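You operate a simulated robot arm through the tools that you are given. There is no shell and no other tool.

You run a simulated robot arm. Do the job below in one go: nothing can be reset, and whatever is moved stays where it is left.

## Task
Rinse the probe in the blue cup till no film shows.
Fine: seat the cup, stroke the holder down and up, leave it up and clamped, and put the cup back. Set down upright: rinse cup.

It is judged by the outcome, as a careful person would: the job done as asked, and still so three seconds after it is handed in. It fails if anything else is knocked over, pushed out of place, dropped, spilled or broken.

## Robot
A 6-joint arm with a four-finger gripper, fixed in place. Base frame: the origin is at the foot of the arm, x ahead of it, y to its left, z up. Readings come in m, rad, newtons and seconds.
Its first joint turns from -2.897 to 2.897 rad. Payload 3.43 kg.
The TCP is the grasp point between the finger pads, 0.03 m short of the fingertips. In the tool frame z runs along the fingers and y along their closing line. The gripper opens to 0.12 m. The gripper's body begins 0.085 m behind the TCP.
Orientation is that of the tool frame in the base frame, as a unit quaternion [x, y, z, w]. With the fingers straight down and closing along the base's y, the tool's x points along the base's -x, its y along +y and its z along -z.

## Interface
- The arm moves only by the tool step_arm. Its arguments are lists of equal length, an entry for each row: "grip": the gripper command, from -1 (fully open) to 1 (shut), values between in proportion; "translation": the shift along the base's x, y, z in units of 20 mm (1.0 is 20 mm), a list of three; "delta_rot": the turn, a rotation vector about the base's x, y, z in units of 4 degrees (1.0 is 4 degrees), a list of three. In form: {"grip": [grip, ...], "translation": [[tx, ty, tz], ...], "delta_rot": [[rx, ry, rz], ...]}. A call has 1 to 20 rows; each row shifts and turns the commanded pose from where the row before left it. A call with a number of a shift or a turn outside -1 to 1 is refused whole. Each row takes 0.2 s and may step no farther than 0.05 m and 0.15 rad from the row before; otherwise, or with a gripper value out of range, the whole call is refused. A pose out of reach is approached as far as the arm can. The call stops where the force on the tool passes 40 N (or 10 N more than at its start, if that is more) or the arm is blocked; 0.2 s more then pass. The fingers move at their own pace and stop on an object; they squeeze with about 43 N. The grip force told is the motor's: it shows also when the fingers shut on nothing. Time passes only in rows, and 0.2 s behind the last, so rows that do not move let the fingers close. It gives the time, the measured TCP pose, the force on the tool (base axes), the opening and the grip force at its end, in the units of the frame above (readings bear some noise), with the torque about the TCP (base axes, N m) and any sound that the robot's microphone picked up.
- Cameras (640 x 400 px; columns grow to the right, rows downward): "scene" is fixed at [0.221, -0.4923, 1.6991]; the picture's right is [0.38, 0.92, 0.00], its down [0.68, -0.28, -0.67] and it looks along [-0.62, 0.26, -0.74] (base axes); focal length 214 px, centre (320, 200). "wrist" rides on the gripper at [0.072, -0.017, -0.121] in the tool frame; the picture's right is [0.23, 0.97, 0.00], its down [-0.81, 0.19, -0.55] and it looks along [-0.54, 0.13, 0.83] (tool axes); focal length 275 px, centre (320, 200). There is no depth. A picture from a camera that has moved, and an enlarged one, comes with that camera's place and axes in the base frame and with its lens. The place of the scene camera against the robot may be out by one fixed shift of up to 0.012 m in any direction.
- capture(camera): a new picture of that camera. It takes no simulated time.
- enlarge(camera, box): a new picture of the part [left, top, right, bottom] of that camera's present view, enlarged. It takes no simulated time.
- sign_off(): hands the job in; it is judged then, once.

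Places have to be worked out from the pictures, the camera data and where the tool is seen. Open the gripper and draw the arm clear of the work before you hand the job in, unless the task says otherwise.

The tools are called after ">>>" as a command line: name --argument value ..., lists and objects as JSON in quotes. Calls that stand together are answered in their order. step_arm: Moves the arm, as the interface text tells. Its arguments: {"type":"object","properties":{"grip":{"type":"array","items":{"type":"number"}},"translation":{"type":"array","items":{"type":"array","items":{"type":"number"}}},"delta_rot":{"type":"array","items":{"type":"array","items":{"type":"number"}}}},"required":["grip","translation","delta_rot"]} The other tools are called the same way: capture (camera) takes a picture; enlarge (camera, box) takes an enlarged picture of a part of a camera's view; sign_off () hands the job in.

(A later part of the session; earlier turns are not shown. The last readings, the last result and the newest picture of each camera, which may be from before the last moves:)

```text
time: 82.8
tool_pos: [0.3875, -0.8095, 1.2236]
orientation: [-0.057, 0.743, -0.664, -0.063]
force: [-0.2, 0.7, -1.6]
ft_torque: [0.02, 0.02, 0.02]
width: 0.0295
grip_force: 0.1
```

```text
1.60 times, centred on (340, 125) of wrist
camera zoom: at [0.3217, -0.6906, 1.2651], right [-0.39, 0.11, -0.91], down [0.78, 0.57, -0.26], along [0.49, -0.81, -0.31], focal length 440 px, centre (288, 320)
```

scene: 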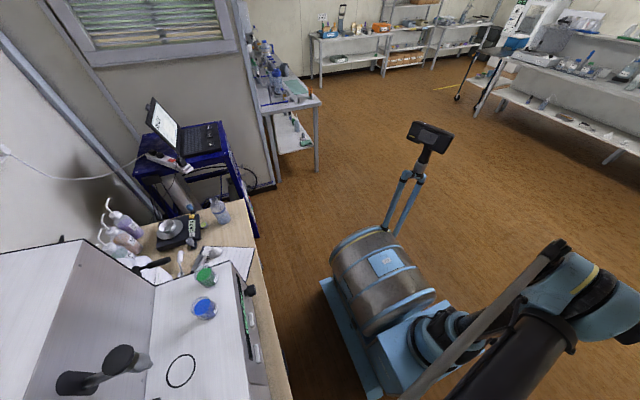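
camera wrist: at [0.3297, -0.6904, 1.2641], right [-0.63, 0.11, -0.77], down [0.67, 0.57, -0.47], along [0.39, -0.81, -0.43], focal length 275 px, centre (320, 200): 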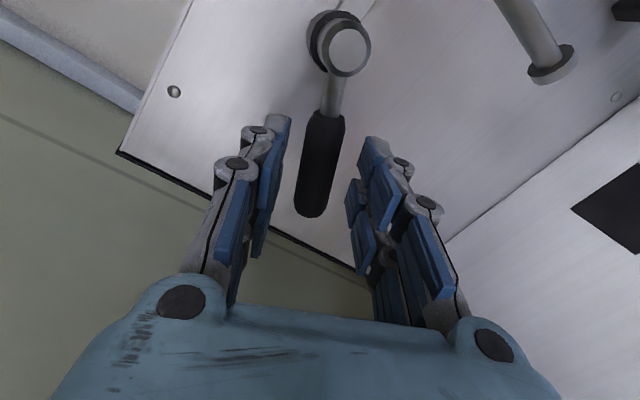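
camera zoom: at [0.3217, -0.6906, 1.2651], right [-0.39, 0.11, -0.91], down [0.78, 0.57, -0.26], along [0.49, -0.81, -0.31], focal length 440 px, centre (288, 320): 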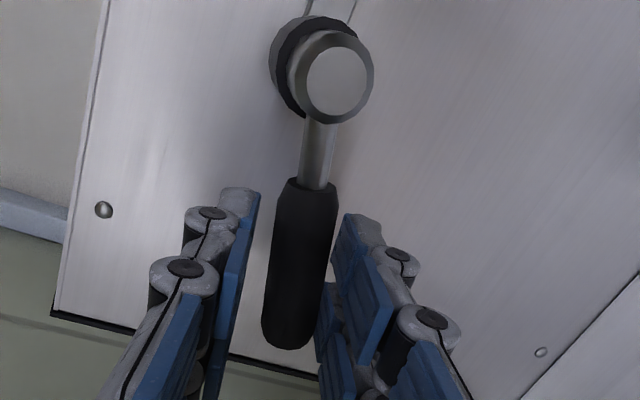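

The lever follows upward with almost no resistance. I keep going up along the arc.

>>> step_arm --grip '[0.52, 0.52, 0.52, 0.52, 0.52, 0.52]' --translation '[[0.035, 0, 0.225], [0.02, 0, 0.22], [0.005, 0, 0.225], [-0.01, 0, 0.225], [-0.03, 0, 0.225], [0, 0, 0]]' --delta_rot '[[0, -1, 0], [0, -1, 0], [0, -1, 0], [0, -1, 0], [0, -1, 0], [0, 0, 0]]'

>>> enlarge --camera "wrist" --box '[200, 0, 480, 250]'

```text
time: 83.8
tool_pos: [0.3727, -0.8096, 1.2404]
orientation: [0.027, 0.746, -0.665, 0.024]
force: [12.8, 4.8, -38.9]
ft_torque: [0.8, 0.67, 0.32]
width: 0.0518
grip_force: 19.8
stopped in row 4: the force on the tool passed its limit at 45 N (the readings are from after the stop); the commanded pose is now the measured one
```

```text
1.60 times, centred on (340, 125) of wrist
camera zoom: at [0.2995, -0.6905, 1.2645], right [-0.16, 0.11, -0.98], down [0.82, 0.57, -0.07], along [0.55, -0.82, -0.18], focal length 440 px, centre (288, 320)
```

zoom: 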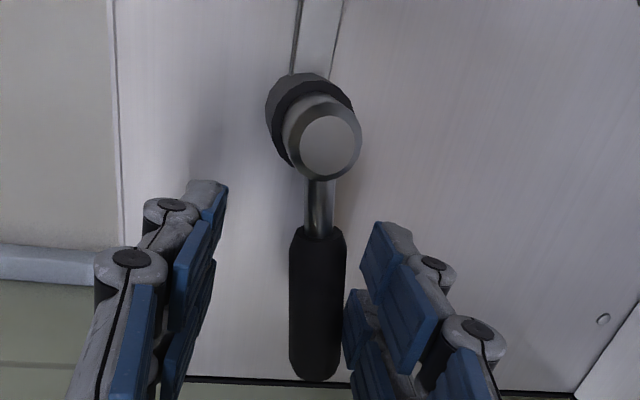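

At about -10° the lever is against an upper stop (39 N), which is exactly where it began. My earlier downward push was wedged because the tool didn't roll with the lever. I relieve, re-align at -10°, and then follow the arc downward with proper roll.

>>> step_arm --grip '[0.15, 0.15, 0.15, 0.15, 0.15, 0.15]' --translation '[[0.1, 0, -0.25], [0.1, 0, -0.17], [0.1, 0, -0.17], [0.1, 0, -0.17], [0.075, 0, 0], [0, 0, 0]]' --delta_rot '[[0, 0.5, 0], [0, 1, 0], [0, 1, 0], [0, 1, 0], [0, 0, 0], [0, 0, 0]]'

>>> capture --camera "wrist"

```text
time: 85.2
tool_pos: [0.3824, -0.8093, 1.227]
orientation: [-0.054, 0.743, -0.664, -0.066]
force: [0.4, 0.6, 0.6]
ft_torque: [-0.01, 0.0, -0.06]
width: 0.0511
grip_force: 0.0
```

```text
taken
camera wrist: at [0.3161, -0.69, 1.2683], right [-0.39, 0.11, -0.91], down [0.78, 0.57, -0.27], along [0.49, -0.82, -0.31], focal length 275 px, centre (320, 200)
```

wrist: 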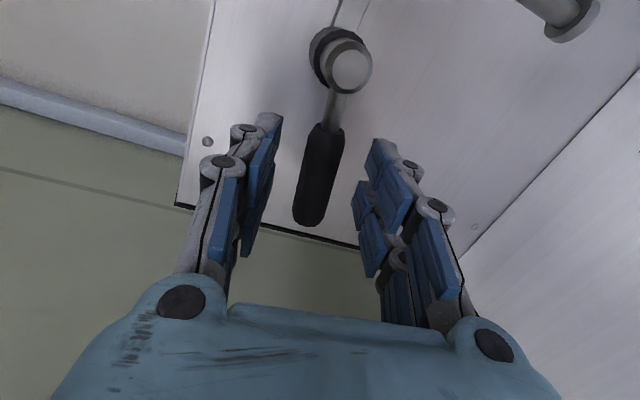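

The lever is back at its start angle with no load. I close to a roomier cage (~35 mm) and follow the arc downward, rolling with it.

>>> step_arm --grip '[0.42, 0.42, 0.42, 0.42, 0.42, 0.42, 0.42]' --translation '[[0, 0, 0], [-0.01, 0, -0.3], [-0.055, 0, -0.2], [-0.075, 0, -0.2], [-0.085, 0, -0.19], [-0.095, 0, -0.185], [0, 0, 0]]' --delta_rot '[[0, 0, 0], [0, 1, 0], [0, 1, 0], [0, 1, 0], [0, 1, 0], [0, 1, 0], [0, 0, 0]]'

>>> capture --camera "wrist"

```text
time: 86.8
tool_pos: [0.3748, -0.8093, 1.2058]
orientation: [-0.17, 0.72, -0.644, -0.195]
force: [1.0, 0.8, 1.2]
ft_torque: [-0.04, -0.03, 0.0]
width: 0.0354
grip_force: 0.5
```

```text
taken
camera wrist: at [0.3278, -0.6899, 1.2664], right [-0.68, 0.11, -0.72], down [0.64, 0.57, -0.52], along [0.35, -0.82, -0.46], focal length 275 px, centre (320, 200)
```

wrist: 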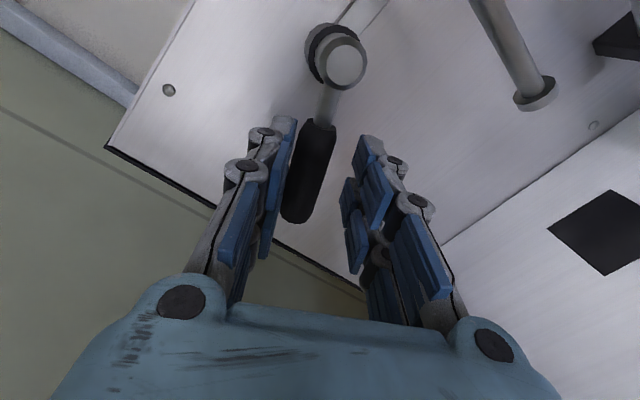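

Force is only about 1 N and the lever follows. Continuing down the arc.

>>> step_arm --grip '[0.42, 0.42, 0.42, 0.42, 0.42, 0.42]' --translation '[[-0.115, 0, -0.18], [-0.12, 0, -0.165], [-0.135, 0, -0.16], [-0.145, 0, -0.155], [-0.155, 0, -0.14], [0, 0, 0]]' --delta_rot '[[0, 1, 0], [0, 1, 0], [0, 1, 0], [0, 1, 0], [0, 1, 0], [0, 0, 0]]'

>>> capture --camera "wrist"

```text
time: 88.2
tool_pos: [0.3612, -0.8092, 1.1887]
orientation: [-0.28, 0.675, -0.605, -0.316]
force: [0.7, 0.5, 0.9]
ft_torque: [0.0, -0.02, 0.07]
width: 0.0353
grip_force: 0.2
```

```text
taken
camera wrist: at [0.3383, -0.6897, 1.2624], right [-0.89, 0.11, -0.45], down [0.43, 0.57, -0.71], along [0.17, -0.82, -0.55], focal length 275 px, centre (320, 200)
```

wrist: 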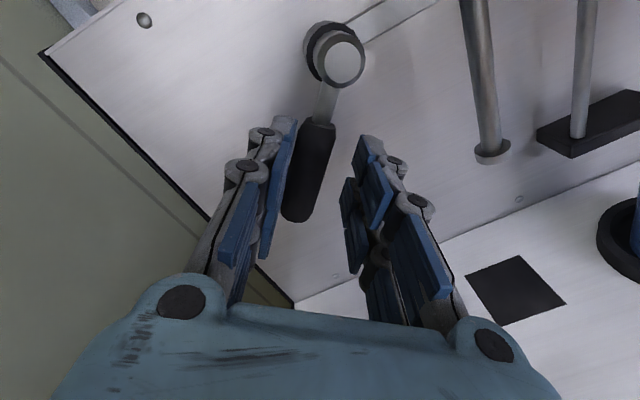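

The lever moves freely to about -45°, and the carriage foot is still up. I continue lowering the lever, watching for the stop and for any holder movement.

>>> step_arm --grip '[0.42, 0.42, 0.42, 0.42, 0.42, 0.42]' --translation '[[-0.165, 0, -0.125], [-0.175, 0, -0.12], [-0.18, 0, -0.105], [-0.19, 0, -0.09], [-0.195, 0, -0.08], [0, 0, 0]]' --delta_rot '[[0, 1, 0], [0, 1, 0], [0, 1, 0], [0, 1, 0], [0, 1, 0], [0, 0, 0]]'

>>> capture --camera "wrist"

```text
time: 89.5
tool_pos: [0.3429, -0.8089, 1.1784]
orientation: [-0.38, 0.61, -0.547, -0.429]
force: [0.5, -1.0, 0.3]
ft_torque: [-0.05, -0.04, 0.01]
width: 0.0352
grip_force: 1.0
```

```text
taken
camera wrist: at [0.3461, -0.6901, 1.2553], right [-0.99, 0.11, -0.12], down [0.16, 0.57, -0.81], along [-0.02, -0.82, -0.58], focal length 275 px, centre (320, 200)
```

wrist: 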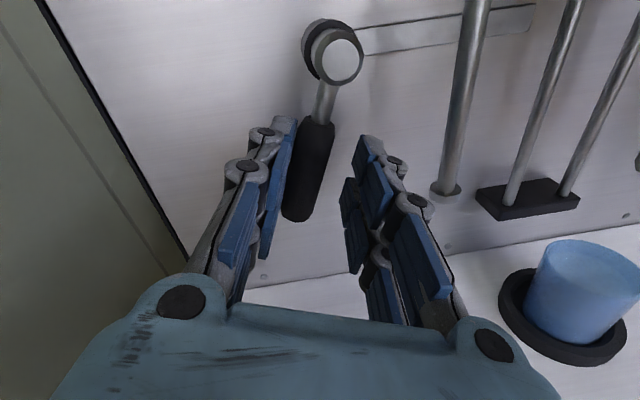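

The lever is at about -65° and still free. I go a bit further, to about -85°.

>>> step_arm --grip '[0.42, 0.42, 0.42, 0.42, 0.42, 0.42]' --translation '[[-0.2, 0, -0.065], [-0.2, 0, -0.05], [-0.205, 0, -0.035], [-0.205, 0, -0.025], [-0.21, 0, -0.005], [0, 0, 0]]' --delta_rot '[[0, 1, 0], [0, 1, 0], [0, 1, 0], [0, 1, 0], [0, 1, 0], [0, 0, 0]]'

>>> capture --camera "wrist"

```text
time: 91.0
tool_pos: [0.3205, -0.8091, 1.1761]
orientation: [0.468, -0.527, 0.474, 0.528]
force: [0.1, -1.2, 0.5]
ft_torque: [-0.01, 0.0, 0.0]
width: 0.0351
grip_force: 0.5
```

```text
taken
camera wrist: at [0.3516, -0.6902, 1.2453], right [-0.97, 0.11, 0.23], down [-0.13, 0.57, -0.81], along [-0.22, -0.82, -0.53], focal length 275 px, centre (320, 200)
```

wrist: 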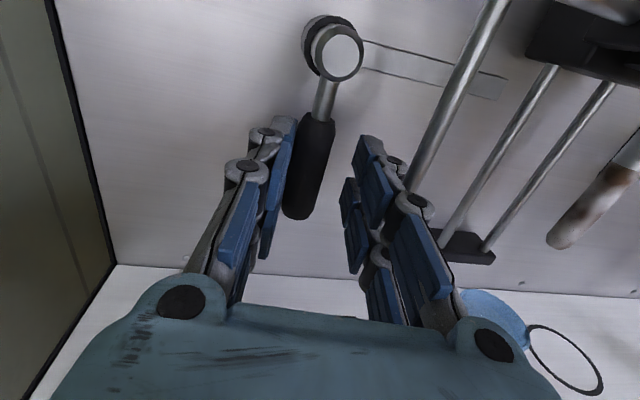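

The lever now points nearly straight down and moved freely all the way; the probe tip is still up at z≈1.17. I open, back away from the lever, and roll back so the fingers close vertically for the T-bar.

>>> step_arm --grip '[0.2, 0.2, 0.2, 0.2, 0.2, 0.2, 0.2, 0.2, 0.2, 0.2]' --translation '[[0, 0, 0], [0, 0.5, 0], [0, 1, 0], [0, 1, 0], [0, 1, 0], [0, 1, 0], [0, 1, 0], [0, 1, 0.5], [0, 1, 0.5], [0, 0.5, 0.5]]' --delta_rot '[[0, 0, 0], [0, 0, 0], [0, 0, 0], [0, 0, 0], [0, 0, 0], [0, 0, 0], [0, 0, 0], [0, 0, 0], [0, 0, 0], [0, 0, 0]]'

>>> capture --camera "wrist"

```text
time: 93.2
tool_pos: [0.322, -0.65, 1.2054]
orientation: [0.469, -0.527, 0.473, 0.528]
force: [1.0, 0.0, 0.3]
ft_torque: [0.02, 0.02, 0.0]
width: 0.0479
grip_force: 0.0
```

```text
taken
camera wrist: at [0.3523, -0.5302, 1.2759], right [-0.97, 0.11, 0.23], down [-0.13, 0.57, -0.81], along [-0.22, -0.82, -0.53], focal length 275 px, centre (320, 200)
```

wrist: 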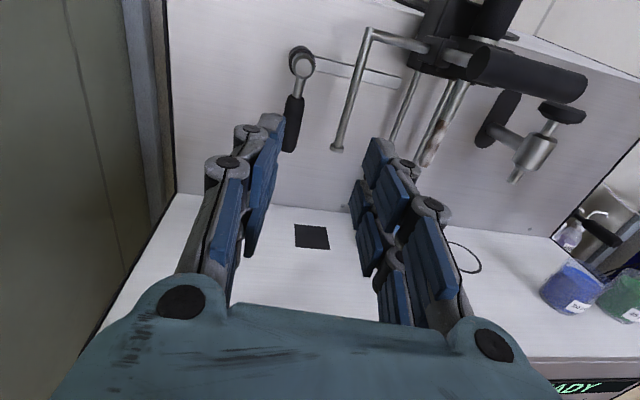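

The lever stays down and the carriage stays up. I roll the tool back 88° while backing off slightly, then line up with the T-bar.

>>> step_arm --grip '[-0.2, -0.2, -0.2, -0.2, -0.2, -0.2, -0.2, -0.2, -0.2, -0.2, -0.2, -0.2, -0.2, -0.2, -0.2, -0.2, -0.2, -0.2, -0.2, -0.2]' --translation '[[0, 0.1, 0.1], [0, 0.1, 0.1], [0, 0.1, 0.1], [0, 0.1, 0.1], [0, 0.1, 0.1], [0, 0.1, 0.1], [0, 0.1, 0.1], [0, 0.1, 0.1], [0, 0.1, 0.1], [0, 0.1, 0.1], [0, 0.1, 0.1], [0, 0.1, 0.1], [0, 0.1, 0.1], [0, 0.1, 0.1], [0, 0.1, 0.1], [0, 0, 0.1], [0, 0, 0.1], [0, 0, 0.1], [0, 0, 0.1], [0, 0, 0.1]]' --delta_rot '[[0, -1, 0], [0, -1, 0], [0, -1, 0], [0, -1, 0], [0, -1, 0], [0, -1, 0], [0, -1, 0], [0, -1, 0], [0, -1, 0], [0, -1, 0], [0, -1, 0], [0, -1, 0], [0, -1, 0], [0, -1, 0], [0, -1, 0], [0, -1, 0], [0, -1, 0], [0, -1, 0], [0, -1, 0], [0, -1, 0]]'

>>> step_arm --grip '[-0.2, -0.2, -0.2, -0.2, -0.2, -0.2, -0.2, -0.2, -0.2, -0.2]' --translation '[[-0.8, 0, 0.15], [-0.8, 0, 0.15], [-0.8, 0, 0.15], [-0.8, 0, 0.15], [-0.8, 0, 0.15], [-0.8, 0, 0.15], [-0.8, 0, 0.15], [-0.8, 0, 0.15], [-0.9, 0, 0.15], [0, 0, 0]]' --delta_rot '[[0, -1, 0], [0, -1, 0], [0, 0, 0], [0, 0, 0], [0, 0, 0], [0, 0, 0], [0, 0, 0], [0, 0, 0], [0, 0, 0], [0, 0, 0]]'

>>> capture --camera "wrist"

```text
time: 97.3
tool_pos: [0.3231, -0.6181, 1.2459]
orientation: [-0.054, 0.743, -0.664, -0.066]
force: [-0.6, 0.2, 0.4]
ft_torque: [0.0, 0.02, -0.01]
width: 0.072
grip_force: 0.0
```

```text
time: 99.5
tool_pos: [0.1785, -0.6175, 1.2733]
orientation: [-0.008, 0.745, -0.666, -0.015]
force: [-0.6, 0.3, -0.9]
ft_torque: [0.0, 0.02, -0.01]
width: 0.0718
grip_force: 0.1
```

```text
taken
camera wrist: at [0.1084, -0.5003, 1.305], right [-0.26, 0.11, -0.96], down [0.81, 0.57, -0.15], along [0.53, -0.82, -0.24], focal length 275 px, centre (320, 200)
```

wrist: 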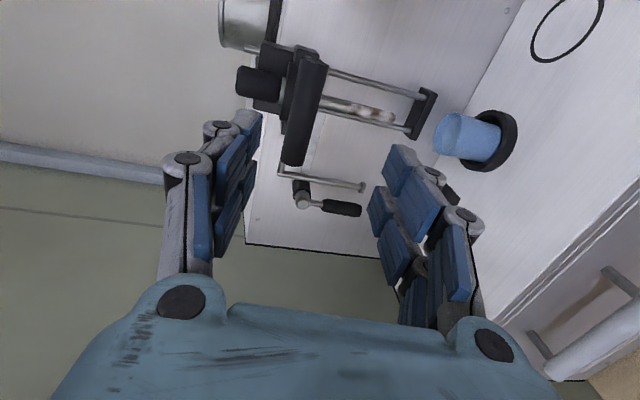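

The T-bar is in view between the fingers, and the lever is pointing down. I zoom in to fix the T-bar's position.

>>> enlarge --camera "wrist" --box '[220, 30, 460, 220]'

```text
2.11 times, centred on (340, 125) of wrist
camera zoom: at [0.1084, -0.5003, 1.305], right [-0.26, 0.11, -0.96], down [0.81, 0.57, -0.15], along [0.53, -0.82, -0.24], focal length 580 px, centre (278, 358)
```

zoom: 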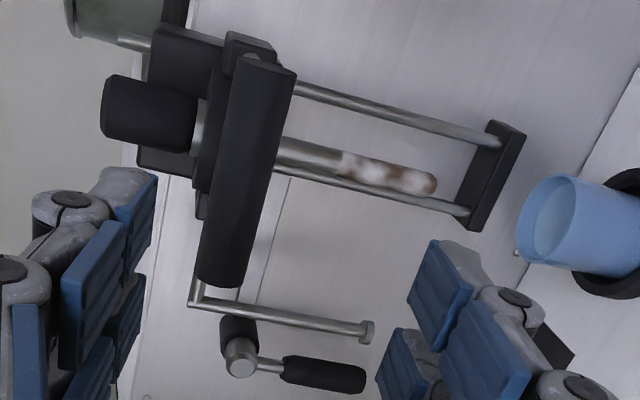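

The T-bar spans x 0.133–0.221 at z≈1.274, y≈-0.735. I advance so that the bar lies near the fingertips, keeping the tips short of the carriage ring behind.

>>> step_arm --grip '[-0.2, -0.2, -0.2, -0.2, -0.2, -0.2, -0.2]' --translation '[[-0.012, -0.83, 0.025], [-0.012, -0.83, 0.025], [-0.012, -0.83, 0.025], [-0.012, -0.83, 0.025], [-0.012, -0.83, 0.025], [-0.012, -0.83, 0.025], [0, 0, 0]]' --delta_rot '[[0, 0, 0], [0, 0, 0], [0, 0, 0], [0, 0, 0], [0, 0, 0], [0, 0, 0], [0, 0, 0]]'

>>> capture --camera "wrist"

```text
time: 101.2
tool_pos: [0.178, -0.7196, 1.2751]
orientation: [-0.007, 0.746, -0.666, -0.014]
force: [0.7, 0.5, -0.7]
ft_torque: [-0.02, -0.03, 0.01]
width: 0.0717
grip_force: 0.1
```

```text
taken
camera wrist: at [0.1075, -0.6004, 1.3079], right [-0.26, 0.11, -0.96], down [0.81, 0.57, -0.15], along [0.53, -0.82, -0.24], focal length 275 px, centre (320, 200)
```

wrist: 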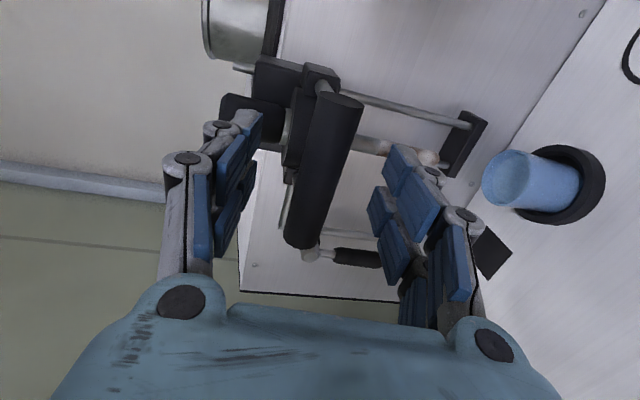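

The bar lies between the fingers near the TCP, at z≈1.276. I close on it.

>>> step_arm --grip '[0.2, 0.5, 0.6, 0.7, 0.8, 0.8]' --translation '[[0, 0, 0], [0, 0, 0], [0, 0, 0], [0, 0, 0], [0, 0, 0], [0, 0, 0]]' --delta_rot '[[0, 0, 0], [0, 0, 0], [0, 0, 0], [0, 0, 0], [0, 0, 0], [0, 0, 0]]'

>>> capture --camera "wrist"

```text
time: 102.5
tool_pos: [0.1779, -0.7196, 1.2762]
orientation: [-0.007, 0.745, -0.667, -0.013]
force: [4.0, -16.1, 25.7]
ft_torque: [-0.19, -2.16, -0.24]
width: 0.0216
grip_force: 45.0
```

```text
taken
camera wrist: at [0.1075, -0.6005, 1.3083], right [-0.26, 0.11, -0.96], down [0.81, 0.57, -0.15], along [0.53, -0.82, -0.24], focal length 275 px, centre (320, 200)
```

wrist: 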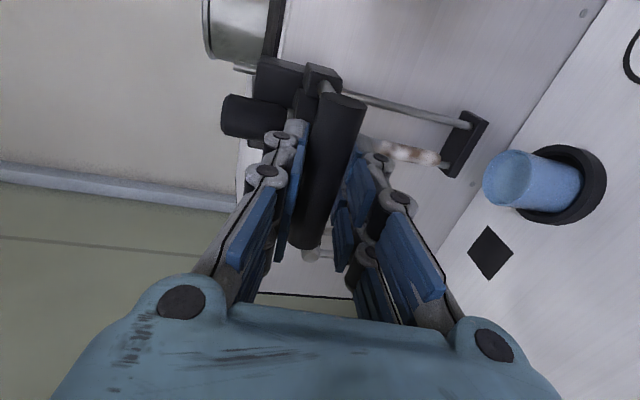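

The grip is at 21.6 mm with a 26 N vertical load, because the TCP is slightly below the bar and the carriage isn't giving. I ease up 2 mm to null the load first.

>>> step_arm --grip '[0.8, 0.8]' --translation '[[0, 0, 0.1], [0, 0, 0]]' --delta_rot '[[0, 0, 0], [0, 0, 0]]'

```text
time: 103.2
tool_pos: [0.1764, -0.7186, 1.2774]
orientation: [-0.009, 0.746, -0.666, -0.014]
force: [1.9, -6.9, -7.3]
ft_torque: [-0.03, -2.09, 0.02]
width: 0.0216
grip_force: 45.2
```

A small roll misalignment gives a 2.1 N·m torque. I correct it by -1.8° about y.

>>> step_arm --grip '[0.8, 0.8]' --translation '[[0, 0, -0.02], [0, 0, 0]]' --delta_rot '[[0, -0.45, 0], [0, 0, 0]]'

```text
time: 103.8
tool_pos: [0.1767, -0.7187, 1.2771]
orientation: [0.002, 0.746, -0.666, -0.003]
force: [0.9, -9.9, -0.9]
ft_torque: [-0.01, 0.4, -0.35]
width: 0.0208
grip_force: 44.6
```

Loads are nearly null. Now I test a 3 mm downward move to see whether the carriage is free.

>>> step_arm --grip '[0.8, 0.8, 0.8]' --translation '[[0, -0.03, -0.07], [0, 0, -0.08], [0, 0, 0]]' --delta_rot '[[0, 0, 0], [0, 0, 0], [0, 0, 0]]'

```text
time: 104.4
tool_pos: [0.1712, -0.7195, 1.2774]
orientation: [0.003, 0.746, -0.666, 0.005]
force: [60.9, 2.9, -6.6]
ft_torque: [0.09, 2.02, 0.78]
width: 0.0213
grip_force: 44.8
stopped in row 3: the force on the tool passed its limit at 42 N (the readings are from after the stop); the commanded pose is now the measured one
```

The carriage did not move before the force limit, so with the lever pointing straight down it is still locked. I release the bar to clear the load.

>>> step_arm --grip '[0.5, 0.2, 0, -0.2, -0.2]' --translation '[[0, 0, 0], [0, 0, 0], [0, 0, 0], [0, 0, 0], [0, 0, 0]]' --delta_rot '[[0, 0, 0], [0, 0, 0], [0, 0, 0], [0, 0, 0], [0, 0, 0]]'

>>> capture --camera "wrist"

```text
time: 105.6
tool_pos: [0.1622, -0.7203, 1.2775]
orientation: [0.008, 0.745, -0.667, 0.002]
force: [0.2, -0.1, -0.2]
ft_torque: [-0.02, -0.03, 0.02]
width: 0.0721
grip_force: 0.1
```

```text
taken
camera wrist: at [0.0922, -0.601, 1.3072], right [-0.22, 0.11, -0.97], down [0.82, 0.56, -0.12], along [0.53, -0.82, -0.21], focal length 275 px, centre (320, 200)
```

wrist: 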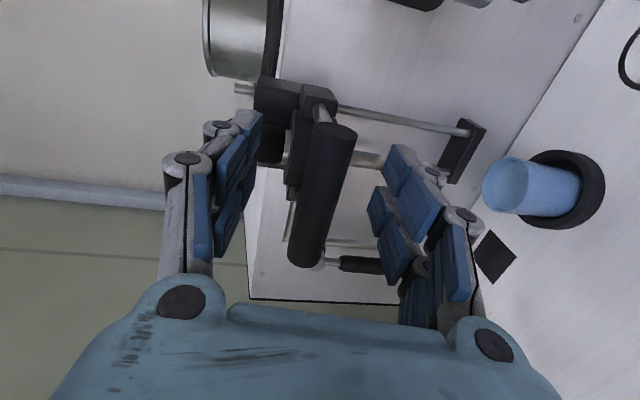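

Everything is intact. I check the lever's exact angle, since it may need to go further (past vertical) to its end to release.

>>> enlarge --camera "wrist" --box '[270, 220, 430, 310]'

>>> step_arm --grip '[-0.2, -0.2, -0.2, -0.2, -0.2, -0.2, -0.2, -0.2, -0.2]' --translation '[[0, 0.5, 0], [0, 1, 0], [0, 1, 0], [0, 1, 0], [0, 1, 0], [0.5, 1, 0], [1, 0, 0], [1, 0, 0], [0, 0, 0]]' --delta_rot '[[0, 0, 0], [0, 0, 0], [0, 0, 0], [0, 0, 0], [0, 0, 0], [0, 0, 0], [0, 0, 0], [0, 0, 0], [0, 0, 0]]'

>>> capture --camera "wrist"

```text
4.00 times, centred on (350, 265) of wrist
camera zoom: at [0.0922, -0.601, 1.3072], right [-0.22, 0.11, -0.97], down [0.82, 0.56, -0.12], along [0.53, -0.82, -0.21], focal length 1101 px, centre (200, -60)
```

zoom: 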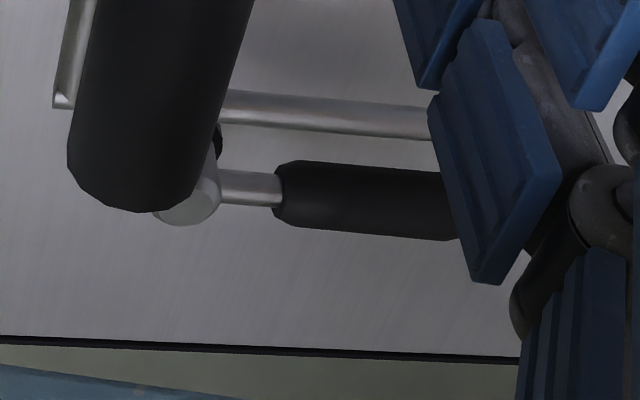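

```text
time: 107.6
tool_pos: [0.2191, -0.6099, 1.2784]
orientation: [0.008, 0.745, -0.667, 0.001]
force: [-0.1, -0.2, 0.2]
ft_torque: [-0.01, 0.0, 0.02]
width: 0.0721
grip_force: 0.0
```

```text
taken
camera wrist: at [0.148, -0.4908, 1.3067], right [-0.22, 0.11, -0.97], down [0.82, 0.56, -0.12], along [0.53, -0.82, -0.21], focal length 275 px, centre (320, 200)
```

wrist: 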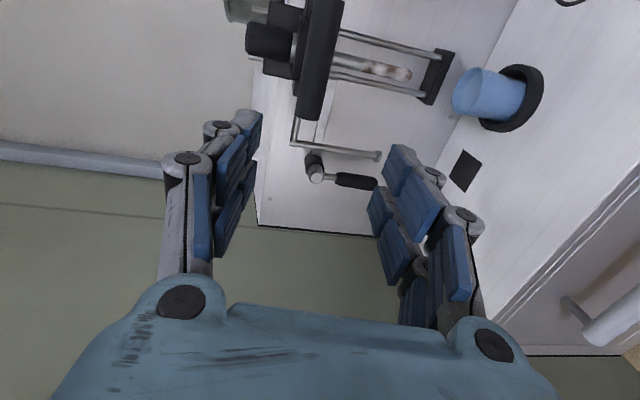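

The lever hangs exactly vertical (hub (0.324, 1.236), end (0.324, 1.147)). The carriage is locked there, so release is either past vertical or back at the top position. I return to the lever to test both.

>>> step_arm --grip '[0.1, 0.1, 0.1, 0.1, 0.1, 0.1, 0.1, 0.1, 0.1, 0.1, 0.1, 0.1, 0.1, 0.1, 0.1, 0.1, 0.1, 0.1, 0.1, 0.1]' --translation '[[0.26, 0, -0.18], [0.26, 0, -0.18], [0.26, 0, -0.18], [0.26, 0, -0.18], [0.26, 0, -0.18], [0.26, 0, -0.18], [0.26, 0, -0.18], [0.26, 0, -0.18], [0.26, 0, -0.18], [0.26, 0, -0.18], [0.26, 0, -0.18], [0.26, 0, -0.18], [0.26, 0, -0.18], [0.26, 0, -0.18], [0.26, 0, -0.18], [0.26, 0, -0.18], [0.26, 0, -0.18], [0.26, 0, -0.18], [0.26, 0, -0.18], [0.26, 0, -0.18]]' --delta_rot '[[0, 1, 0], [0, 1, 0], [0, 1, 0], [0, 1, 0], [0, 1, 0], [0, 1, 0], [0, 1, 0], [0, 1, 0], [0, 1, 0], [0, 1, 0], [0, 1, 0], [0, 1, 0], [0, 1, 0], [0, 1, 0], [0, 1, 0], [0, 1, 0], [0, 1, 0], [0, 1, 0], [0, 1, 0], [0, 1, 0]]'

>>> step_arm --grip '[0.1, 0.1, 0.1, 0.1]' --translation '[[0, -0.5, -0.2], [0, -0.5, -0.2], [0, 0, 0], [0, 0, 0]]' --delta_rot '[[0, 1, 0], [0, 1, 0], [0, 0.3, 0], [0, 0, 0]]'

>>> capture --camera "wrist"

```text
time: 111.8
tool_pos: [0.3165, -0.6099, 1.2059]
orientation: [-0.422, 0.573, -0.514, -0.478]
force: [-0.5, 0.2, -1.0]
ft_torque: [0.0, 0.0, 0.01]
width: 0.0539
grip_force: 0.1
```

```text
time: 112.8
tool_pos: [0.3168, -0.6306, 1.1984]
orientation: [-0.463, 0.532, -0.479, -0.522]
force: [0.4, -0.9, -0.9]
ft_torque: [0.02, -0.01, -0.02]
width: 0.0545
grip_force: 0.0
```

```text
taken
camera wrist: at [0.3437, -0.5108, 1.2686], right [-0.97, 0.11, 0.2], down [-0.11, 0.56, -0.82], along [-0.21, -0.82, -0.54], focal length 275 px, centre (320, 200)
```

wrist: 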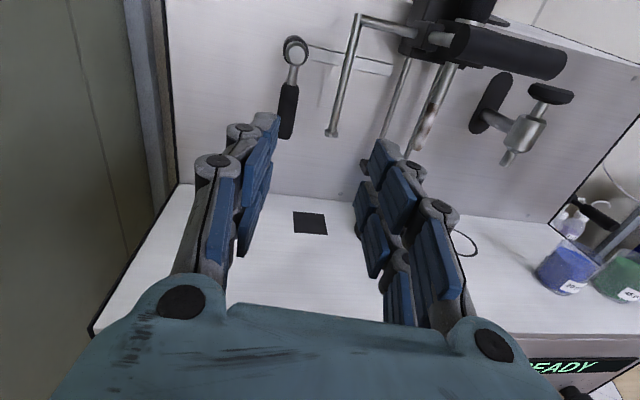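

The lever is in view, hanging vertically. I narrow the opening to stay clear of the nearby stop rod, align x, and advance around the handle.

>>> step_arm --grip '[0.4, 0.4, 0.4, 0.4, 0.4, 0.4, 0.4, 0.4, 0.4, 0.4, 0.4]' --translation '[[0.2, 0, -0.5], [0.2, 0, -0.5], [0, -1, 0], [0, -1, 0], [0, -1, 0], [0, -1, 0], [0, -1, 0], [0, -0.5, 0], [0, 0, 0], [0, 0, 0], [0, 0, 0]]' --delta_rot '[[0, 0, 0], [0, 0, 0], [0, 0, 0], [0, 0, 0], [0, 0, 0], [0, 0, 0], [0, 0, 0], [0, 0, 0], [0, 0, 0], [0, 0, 0], [0, 0, 0]]'

>>> capture --camera "wrist"

```text
time: 115.2
tool_pos: [0.325, -0.7405, 1.1776]
orientation: [-0.463, 0.532, -0.48, -0.521]
force: [0.2, 0.5, 0.5]
ft_torque: [-0.03, 0.03, 0.02]
width: 0.0357
grip_force: 0.0
```

```text
taken
camera wrist: at [0.3525, -0.6218, 1.2483], right [-0.97, 0.11, 0.2], down [-0.11, 0.56, -0.82], along [-0.21, -0.82, -0.54], focal length 275 px, centre (320, 200)
```

wrist: 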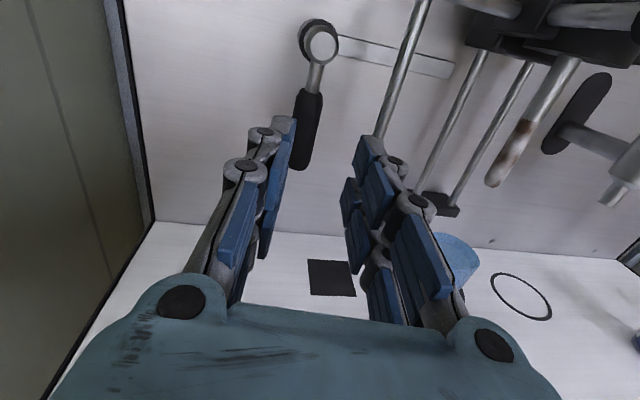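

The handle is lined up at x≈0.325. I advance the last 68 mm around it.

>>> step_arm --grip '[0.4, 0.4, 0.4, 0.4, 0.4, 0.4]' --translation '[[0, -0.7, 0], [0, -0.7, 0], [0, -0.7, 0], [0, -0.7, 0], [0, -0.6, 0], [0, 0, 0]]' --delta_rot '[[0, 0, 0], [0, 0, 0], [0, 0, 0], [0, 0, 0], [0, 0, 0], [0, 0, 0]]'

>>> capture --camera "wrist"

```text
time: 116.6
tool_pos: [0.3246, -0.8081, 1.178]
orientation: [-0.463, 0.533, -0.48, -0.522]
force: [-0.3, 0.0, 0.4]
ft_torque: [-0.02, -0.03, 0.01]
width: 0.036
grip_force: 0.2
```

```text
taken
camera wrist: at [0.3522, -0.6896, 1.2492], right [-0.97, 0.11, 0.2], down [-0.11, 0.56, -0.82], along [-0.21, -0.82, -0.54], focal length 275 px, centre (320, 200)
```

wrist: 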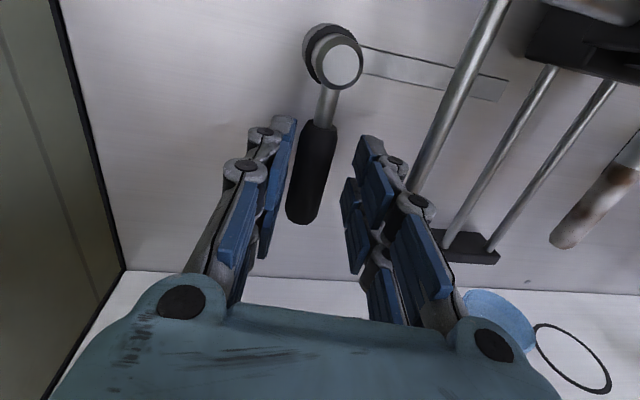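

The handle is caged. I gently push it past vertical (toward -x) in small steps and watch the force.

>>> step_arm --grip '[0.4, 0.4, 0.4, 0.4]' --translation '[[-0.15, 0, 0], [-0.15, 0, 0], [-0.1, 0, 0], [0, 0, 0]]' --delta_rot '[[0, 0, 0], [0, 0, 0], [0, 0, 0], [0, 0, 0]]'

>>> step_arm --grip '[0.4, 0.4, 0.4]' --translation '[[-0.1, 0, 0], [-0.1, 0, 0], [0, 0, 0]]' --delta_rot '[[0, 0, 0], [0, 0, 0], [0, 0, 0]]'

>>> capture --camera "wrist"

```text
time: 117.6
tool_pos: [0.3182, -0.8083, 1.178]
orientation: [-0.465, 0.531, -0.48, -0.521]
force: [17.6, 1.5, -0.8]
ft_torque: [-0.03, 0.14, 0.16]
width: 0.0406
grip_force: 2.6
```

```text
time: 118.4
tool_pos: [0.3137, -0.8077, 1.1776]
orientation: [-0.464, 0.531, -0.479, -0.522]
force: [31.2, -4.8, 9.8]
ft_torque: [-0.09, 0.38, 0.44]
width: 0.0504
grip_force: 8.5
```

```text
taken
camera wrist: at [0.3421, -0.689, 1.2485], right [-0.97, 0.11, 0.21], down [-0.11, 0.56, -0.82], along [-0.2, -0.82, -0.54], focal length 275 px, centre (320, 200)
```

wrist: 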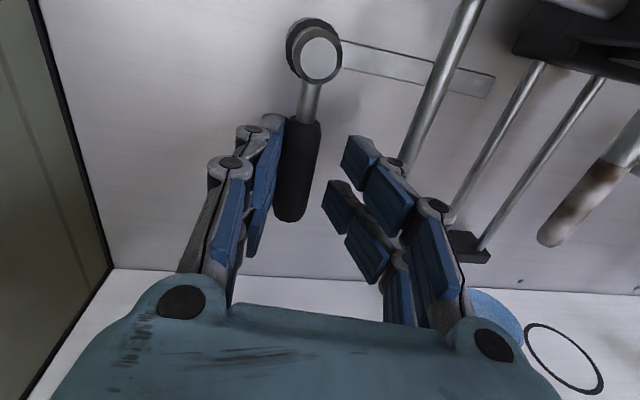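

At vertical there is a hard stop (31 N), so the lever's travel is exactly -10° to -90°, and the vertical position locks the carriage. So the top position should be free. I back off and raise the lever along its arc.

>>> step_arm --grip '[0.4, 0.4, 0.4, 0.4, 0.4, 0.4, 0.4, 0.4, 0.4, 0.4, 0.4, 0.4, 0.4]' --translation '[[0.25, 0, 0], [0.25, 0, 0], [0.21, 0, 0.005], [0.21, 0, 0.025], [0.205, 0, 0.035], [0.2, 0, 0.05], [0.2, 0, 0.065], [0.195, 0, 0.08], [0.19, 0, 0.09], [0.18, 0, 0.105], [0.175, 0, 0.12], [0.165, 0, 0.125], [0, 0, 0]]' --delta_rot '[[0, 0, 0], [0, 0, 0], [0, -1, 0], [0, -1, 0], [0, -1, 0], [0, -1, 0], [0, -1, 0], [0, -1, 0], [0, -1, 0], [0, -1, 0], [0, -1, 0], [0, -1, 0], [0, 0, 0]]'

>>> capture --camera "wrist"

```text
time: 121.2
tool_pos: [0.3607, -0.8086, 1.192]
orientation: [-0.27, 0.679, -0.609, -0.308]
force: [0.2, 0.0, -1.3]
ft_torque: [0.0, 0.01, 0.03]
width: 0.0366
grip_force: 0.6
```

```text
taken
camera wrist: at [0.3357, -0.6892, 1.2642], right [-0.88, 0.11, -0.47], down [0.44, 0.56, -0.7], along [0.19, -0.82, -0.54], focal length 275 px, centre (320, 200)
```

wrist: 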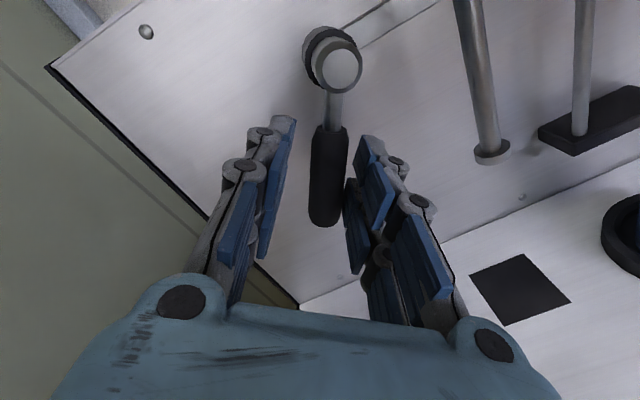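

The lever follows upward at about 1 N. I continue the arc toward the top stop, slowly near the end.

>>> step_arm --grip '[0.4, 0.4, 0.4, 0.4, 0.4, 0.4, 0.4, 0.4, 0.4, 0.4, 0.4]' --translation '[[0.155, 0, 0.14], [0.145, 0, 0.155], [0.135, 0, 0.16], [0.12, 0, 0.165], [0.115, 0, 0.18], [0.095, 0, 0.185], [0.085, 0, 0.19], [0.075, 0, 0.2], [0.055, 0, 0.2], [0.045, 0, 0.205], [0, 0, 0]]' --delta_rot '[[0, -1, 0], [0, -1, 0], [0, -1, 0], [0, -1, 0], [0, -1, 0], [0, -1, 0], [0, -1, 0], [0, -1, 0], [0, -1, 0], [0, -1, 0], [0, 0, 0]]'

>>> step_arm --grip '[0.4, 0.4, 0.4]' --translation '[[0, 0, 0.1], [0, 0, 0.1], [0, 0, 0]]' --delta_rot '[[0, -0.5, 0], [0, 0, 0], [0, 0, 0]]'

>>> capture --camera "wrist"

```text
time: 123.6
tool_pos: [0.3807, -0.8078, 1.2281]
orientation: [-0.046, 0.743, -0.665, -0.058]
force: [-1.0, 0.0, 0.1]
ft_torque: [0.01, 0.04, -0.02]
width: 0.0365
grip_force: 0.8
```

```text
time: 124.4
tool_pos: [0.3815, -0.8077, 1.2327]
orientation: [-0.035, 0.743, -0.667, -0.045]
force: [0.6, -0.3, -0.3]
ft_torque: [0.0, 0.0, 0.02]
width: 0.0365
grip_force: 0.5
```

```text
taken
camera wrist: at [0.3144, -0.6887, 1.2688], right [-0.34, 0.11, -0.94], down [0.8, 0.56, -0.22], along [0.5, -0.82, -0.28], focal length 275 px, centre (320, 200)
```

wrist: 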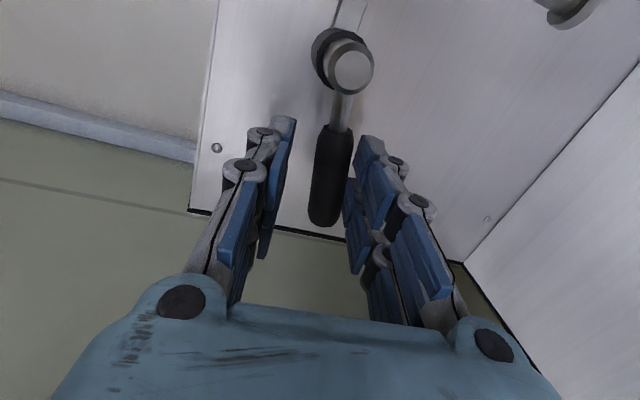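

The lever is near the top. I nudge up in 2 mm steps until I feel the stop lightly.

>>> step_arm --grip '[0.4, 0.4]' --translation '[[0, 0, 0.1], [0, 0, 0]]' --delta_rot '[[0, 0, 0], [0, 0, 0]]'

>>> step_arm --grip '[0.4, 0.4]' --translation '[[0, 0, 0.1], [0, 0, 0]]' --delta_rot '[[0, 0, 0], [0, 0, 0]]'

```text
time: 125.0
tool_pos: [0.3806, -0.8084, 1.2332]
orientation: [-0.035, 0.744, -0.666, -0.045]
force: [0.6, 0.0, -0.6]
ft_torque: [0.06, 0.01, 0.03]
width: 0.0362
grip_force: 0.5
```

```text
time: 125.6
tool_pos: [0.3818, -0.8081, 1.2358]
orientation: [-0.034, 0.744, -0.666, -0.046]
force: [0.3, 0.7, -2.9]
ft_torque: [0.08, 0.01, 0.05]
width: 0.0372
grip_force: 1.0
```

Contact is starting (-2.9 N). One more small nudge to be firmly at the stop.

>>> step_arm --grip '[0.4, 0.4]' --translation '[[0, 0, 0.08], [0, 0, 0]]' --delta_rot '[[0, 0, 0], [0, 0, 0]]'

>>> enlarge --camera "wrist" --box '[200, 0, 480, 250]'

```text
time: 126.2
tool_pos: [0.3819, -0.8087, 1.2384]
orientation: [-0.034, 0.744, -0.666, -0.046]
force: [1.9, 3.5, -7.0]
ft_torque: [0.22, 0.12, 0.11]
width: 0.04
grip_force: 4.0
```

```text
1.60 times, centred on (340, 125) of wrist
camera zoom: at [0.3143, -0.6892, 1.2747], right [-0.34, 0.11, -0.94], down [0.8, 0.56, -0.22], along [0.5, -0.82, -0.28], focal length 440 px, centre (288, 320)
```

zoom: 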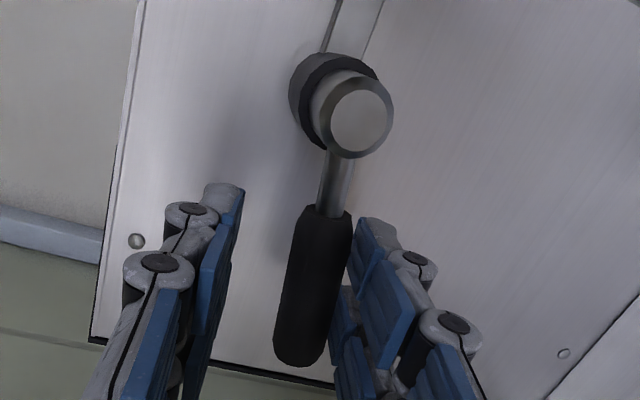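

The lever is at its top stop. I ease off, back out, and go to the T-bar to test the carriage with the lever up.

>>> step_arm --grip '[0.3, 0.2, 0.2, 0.2, 0.2, 0.2, 0.2, 0.2, 0.2, 0.2, 0.2, 0.2]' --translation '[[0, 0, -0.25], [0, 0, 0], [0, 0.5, 0], [0, 1, 0], [0, 1, 0], [0, 1, 0], [0, 1, 0], [0, 1, 0], [0, 1, 0], [0, 1, 0], [0, 1, 0], [0, 1, 0]]' --delta_rot '[[0, 0, 0], [0, 0, 0], [0, 0, 0], [0, 0, 0], [0, 0, 0], [0, 0, 0], [0, 0, 0], [0, 0, 0], [0, -0.82, 0], [0, -0.82, 0], [0, 0, 0], [0, 0, 0]]'

>>> step_arm --grip '[-0.2, -0.2, -0.2, -0.2, -0.2, -0.2, -0.2, -0.2, -0.2, -0.2, -0.2, -0.2]' --translation '[[-1, 0, 0.2], [-1, 0, 0.2], [-1, 0, 0.2], [-1, 0, 0.2], [-1, 0, 0.2], [-1, 0, 0.2], [-1, 0, 0.2], [-1, 0, 0.2], [-1, 0, 0.2], [-1, 0, 0.2], [-0.2, 0, 0.2], [0, 0, 0]]' --delta_rot '[[0, 0, 0], [0, 0, 0], [0, 0, 0], [0, 0, 0], [0, 0, 0], [0, 0, 0], [0, 0, 0], [0, 0, 0], [0, 0, 0], [0, 0, 0], [0, 0, 0], [0, 0, 0]]'

>>> capture --camera "wrist"

```text
time: 128.8
tool_pos: [0.3818, -0.6167, 1.2321]
orientation: [0.005, 0.746, -0.666, -0.002]
force: [0.4, -0.6, 0.7]
ft_torque: [-0.01, 0.03, -0.03]
width: 0.048
grip_force: 0.0
```

```text
time: 131.4
tool_pos: [0.1793, -0.6185, 1.2767]
orientation: [0.003, 0.745, -0.667, -0.003]
force: [0.1, 0.5, -0.7]
ft_torque: [-0.01, 0.02, 0.03]
width: 0.0719
grip_force: 0.1
```

```text
taken
camera wrist: at [0.1084, -0.4994, 1.3065], right [-0.23, 0.11, -0.97], down [0.82, 0.56, -0.13], along [0.53, -0.82, -0.22], focal length 275 px, centre (320, 200)
```

wrist: 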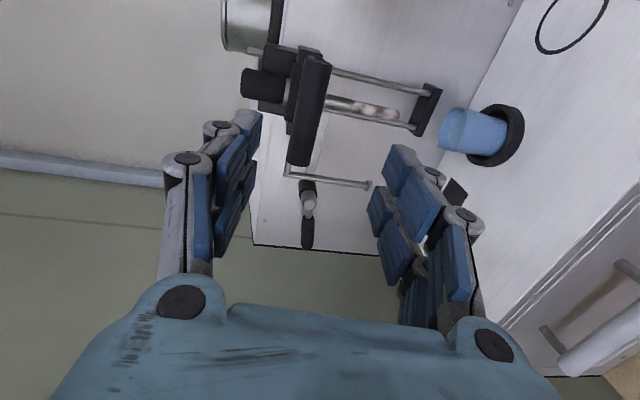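

Lever up, T-bar ahead. I advance to the earlier grip point and close on the bar.

>>> step_arm --grip '[-0.2, -0.2, -0.2, -0.2, -0.2, -0.2, -0.2]' --translation '[[-0.015, -0.83, 0], [-0.015, -0.83, 0], [-0.015, -0.83, 0], [-0.015, -0.83, 0], [-0.015, -0.83, 0], [-0.015, -0.83, 0], [0, 0, 0]]' --delta_rot '[[0, 0, 0], [0, 0, 0], [0, 0, 0], [0, 0, 0], [0, 0, 0], [0, 0, 0], [0, 0, 0]]'

>>> step_arm --grip '[0.3, 0.55, 0.65, 0.7, 0.75, 0.75]' --translation '[[0, 0, 0], [0, 0, 0], [0, 0, 0], [0, 0, 0], [0, 0, 0], [0, 0, 0]]' --delta_rot '[[0, 0, 0], [0, 0, 0], [0, 0, 0], [0, 0, 0], [0, 0, 0], [0, 0, 0]]'

```text
time: 133.0
tool_pos: [0.1771, -0.7187, 1.2759]
orientation: [0.003, 0.745, -0.667, -0.003]
force: [-0.3, 0.1, -0.7]
ft_torque: [0.0, -0.02, -0.02]
width: 0.072
grip_force: 0.1
```

```text
time: 134.4
tool_pos: [0.178, -0.7172, 1.2766]
orientation: [0.004, 0.745, -0.667, -0.002]
force: [0.4, -0.2, -0.7]
ft_torque: [0.0, 0.3, -0.01]
width: 0.0212
grip_force: 45.6
```

Gripped with nearly zero load. I test downward in 1 mm increments.

>>> step_arm --grip '[0.75, 0.75]' --translation '[[0, 0, -0.06], [0, 0, 0]]' --delta_rot '[[0, 0, 0], [0, 0, 0]]'

>>> step_arm --grip '[0.75, 0.75]' --translation '[[0, 0, -0.04], [0, 0, 0]]' --delta_rot '[[0, 0, 0], [0, 0, 0]]'

```text
time: 135.0
tool_pos: [0.1778, -0.7182, 1.2758]
orientation: [0.004, 0.745, -0.667, -0.002]
force: [1.7, -1.1, 1.6]
ft_torque: [-0.04, 0.24, -0.14]
width: 0.0208
grip_force: 44.8
```

```text
time: 135.6
tool_pos: [0.1782, -0.7173, 1.2743]
orientation: [0.004, 0.746, -0.666, -0.003]
force: [1.0, -0.6, 0.7]
ft_torque: [0.01, 0.23, 0.0]
width: 0.0206
grip_force: 45.0
```

The carriage moves freely with the lever up (about 1 N), so lever-up is released and lever-down is clamped. I now stroke down smoothly, first 90 mm, checking force.

>>> step_arm --grip '[0.75, 0.75, 0.75, 0.75, 0.75, 0.75]' --translation '[[0, 0, -0.15], [0, 0, -0.25], [0, 0, -0.3], [0, 0, -0.3], [0, 0, -0.3], [0, 0, 0]]' --delta_rot '[[0, 0, 0], [0, 0, 0], [0, 0, 0], [0, 0, 0], [0, 0, 0], [0, 0, 0]]'

>>> capture --camera "wrist"

```text
time: 137.0
tool_pos: [0.1771, -0.7179, 1.2484]
orientation: [0.004, 0.746, -0.666, -0.003]
force: [3.4, -0.5, 0.5]
ft_torque: [-0.04, 0.19, 0.01]
width: 0.0209
grip_force: 45.3
```

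```text
taken
camera wrist: at [0.1069, -0.5988, 1.278], right [-0.23, 0.11, -0.97], down [0.82, 0.56, -0.13], along [0.53, -0.82, -0.22], focal length 275 px, centre (320, 200)
```

wrist: 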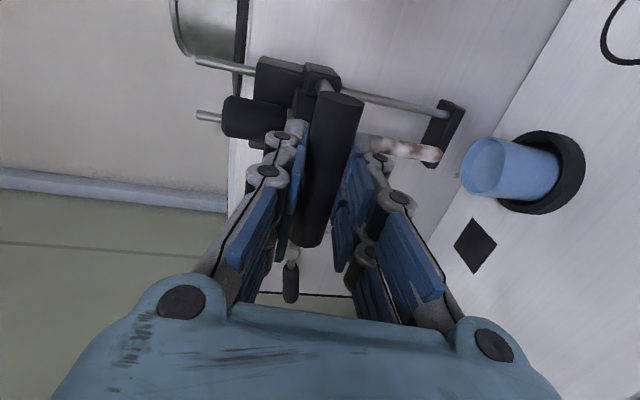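

The carriage comes down with the tool and the probe points at the cup's mouth. I continue down another 60 mm.

>>> step_arm --grip '[0.75, 0.75, 0.75, 0.75, 0.75, 0.75, 0.75, 0.75, 0.75, 0.75, 0.75]' --translation '[[0, 0, -0.3], [0, 0, -0.3], [0, 0, -0.3], [0, 0, -0.3], [0, 0, -0.3], [0, 0, -0.3], [0, 0, -0.3], [0, 0, -0.3], [0, 0, -0.3], [0, 0, -0.3], [0, 0, 0]]' --delta_rot '[[0, 0, 0], [0, 0, 0], [0, 0, 0], [0, 0, 0], [0, 0, 0], [0, 0, 0], [0, 0, 0], [0, 0, 0], [0, 0, 0], [0, 0, 0], [0, 0, 0]]'

>>> capture --camera "wrist"

```text
time: 139.4
tool_pos: [0.1769, -0.7178, 1.1882]
orientation: [0.004, 0.745, -0.667, -0.002]
force: [6.8, -2.8, 1.2]
ft_torque: [-0.03, 0.16, 0.06]
width: 0.0209
grip_force: 44.8
```

```text
taken
camera wrist: at [0.1069, -0.5988, 1.2179], right [-0.23, 0.11, -0.97], down [0.82, 0.56, -0.13], along [0.53, -0.82, -0.22], focal length 275 px, centre (320, 200)
```

wrist: 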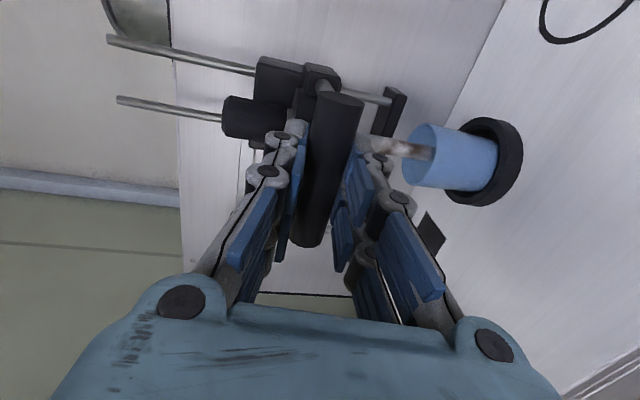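

The probe tip is now at the water surface. I go on slowly, easing out the small x side-load.

>>> step_arm --grip '[0.75, 0.75, 0.75, 0.75, 0.75, 0.75, 0.75, 0.75, 0.75]' --translation '[[0.02, 0, -0.2], [0.02, 0, -0.2], [0, 0, -0.2], [0, 0, -0.2], [0, 0, -0.2], [0, 0, -0.2], [0, 0, -0.2], [0, 0, -0.2], [0, 0, 0]]' --delta_rot '[[0, 0, 0], [0, 0, 0], [0, 0, 0], [0, 0, 0], [0, 0, 0], [0, 0, 0], [0, 0, 0], [0, 0, 0], [0, 0, 0]]'

>>> capture --camera "wrist"

```text
time: 141.2
tool_pos: [0.1729, -0.7189, 1.161]
orientation: [0.004, 0.745, -0.667, 0.004]
force: [60.0, 6.2, -4.4]
ft_torque: [0.09, 1.49, 0.81]
width: 0.0212
grip_force: 45.0
stopped in row 8: the force on the tool passed its limit at 53 N (the readings are from after the stop); the commanded pose is now the measured one
```

```text
taken
camera wrist: at [0.1009, -0.5999, 1.1905], right [-0.22, 0.11, -0.97], down [0.81, 0.57, -0.12], along [0.54, -0.81, -0.21], focal length 275 px, centre (320, 200)
```

wrist: 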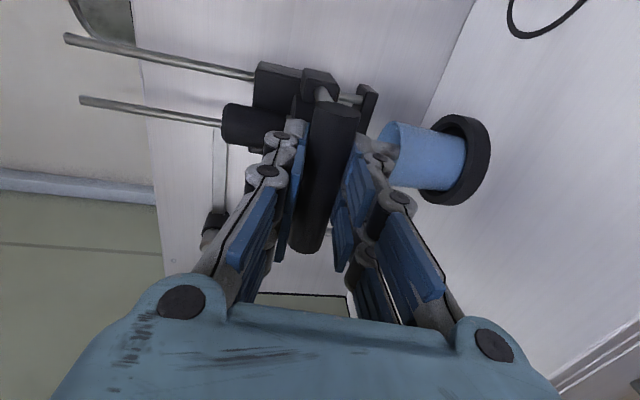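

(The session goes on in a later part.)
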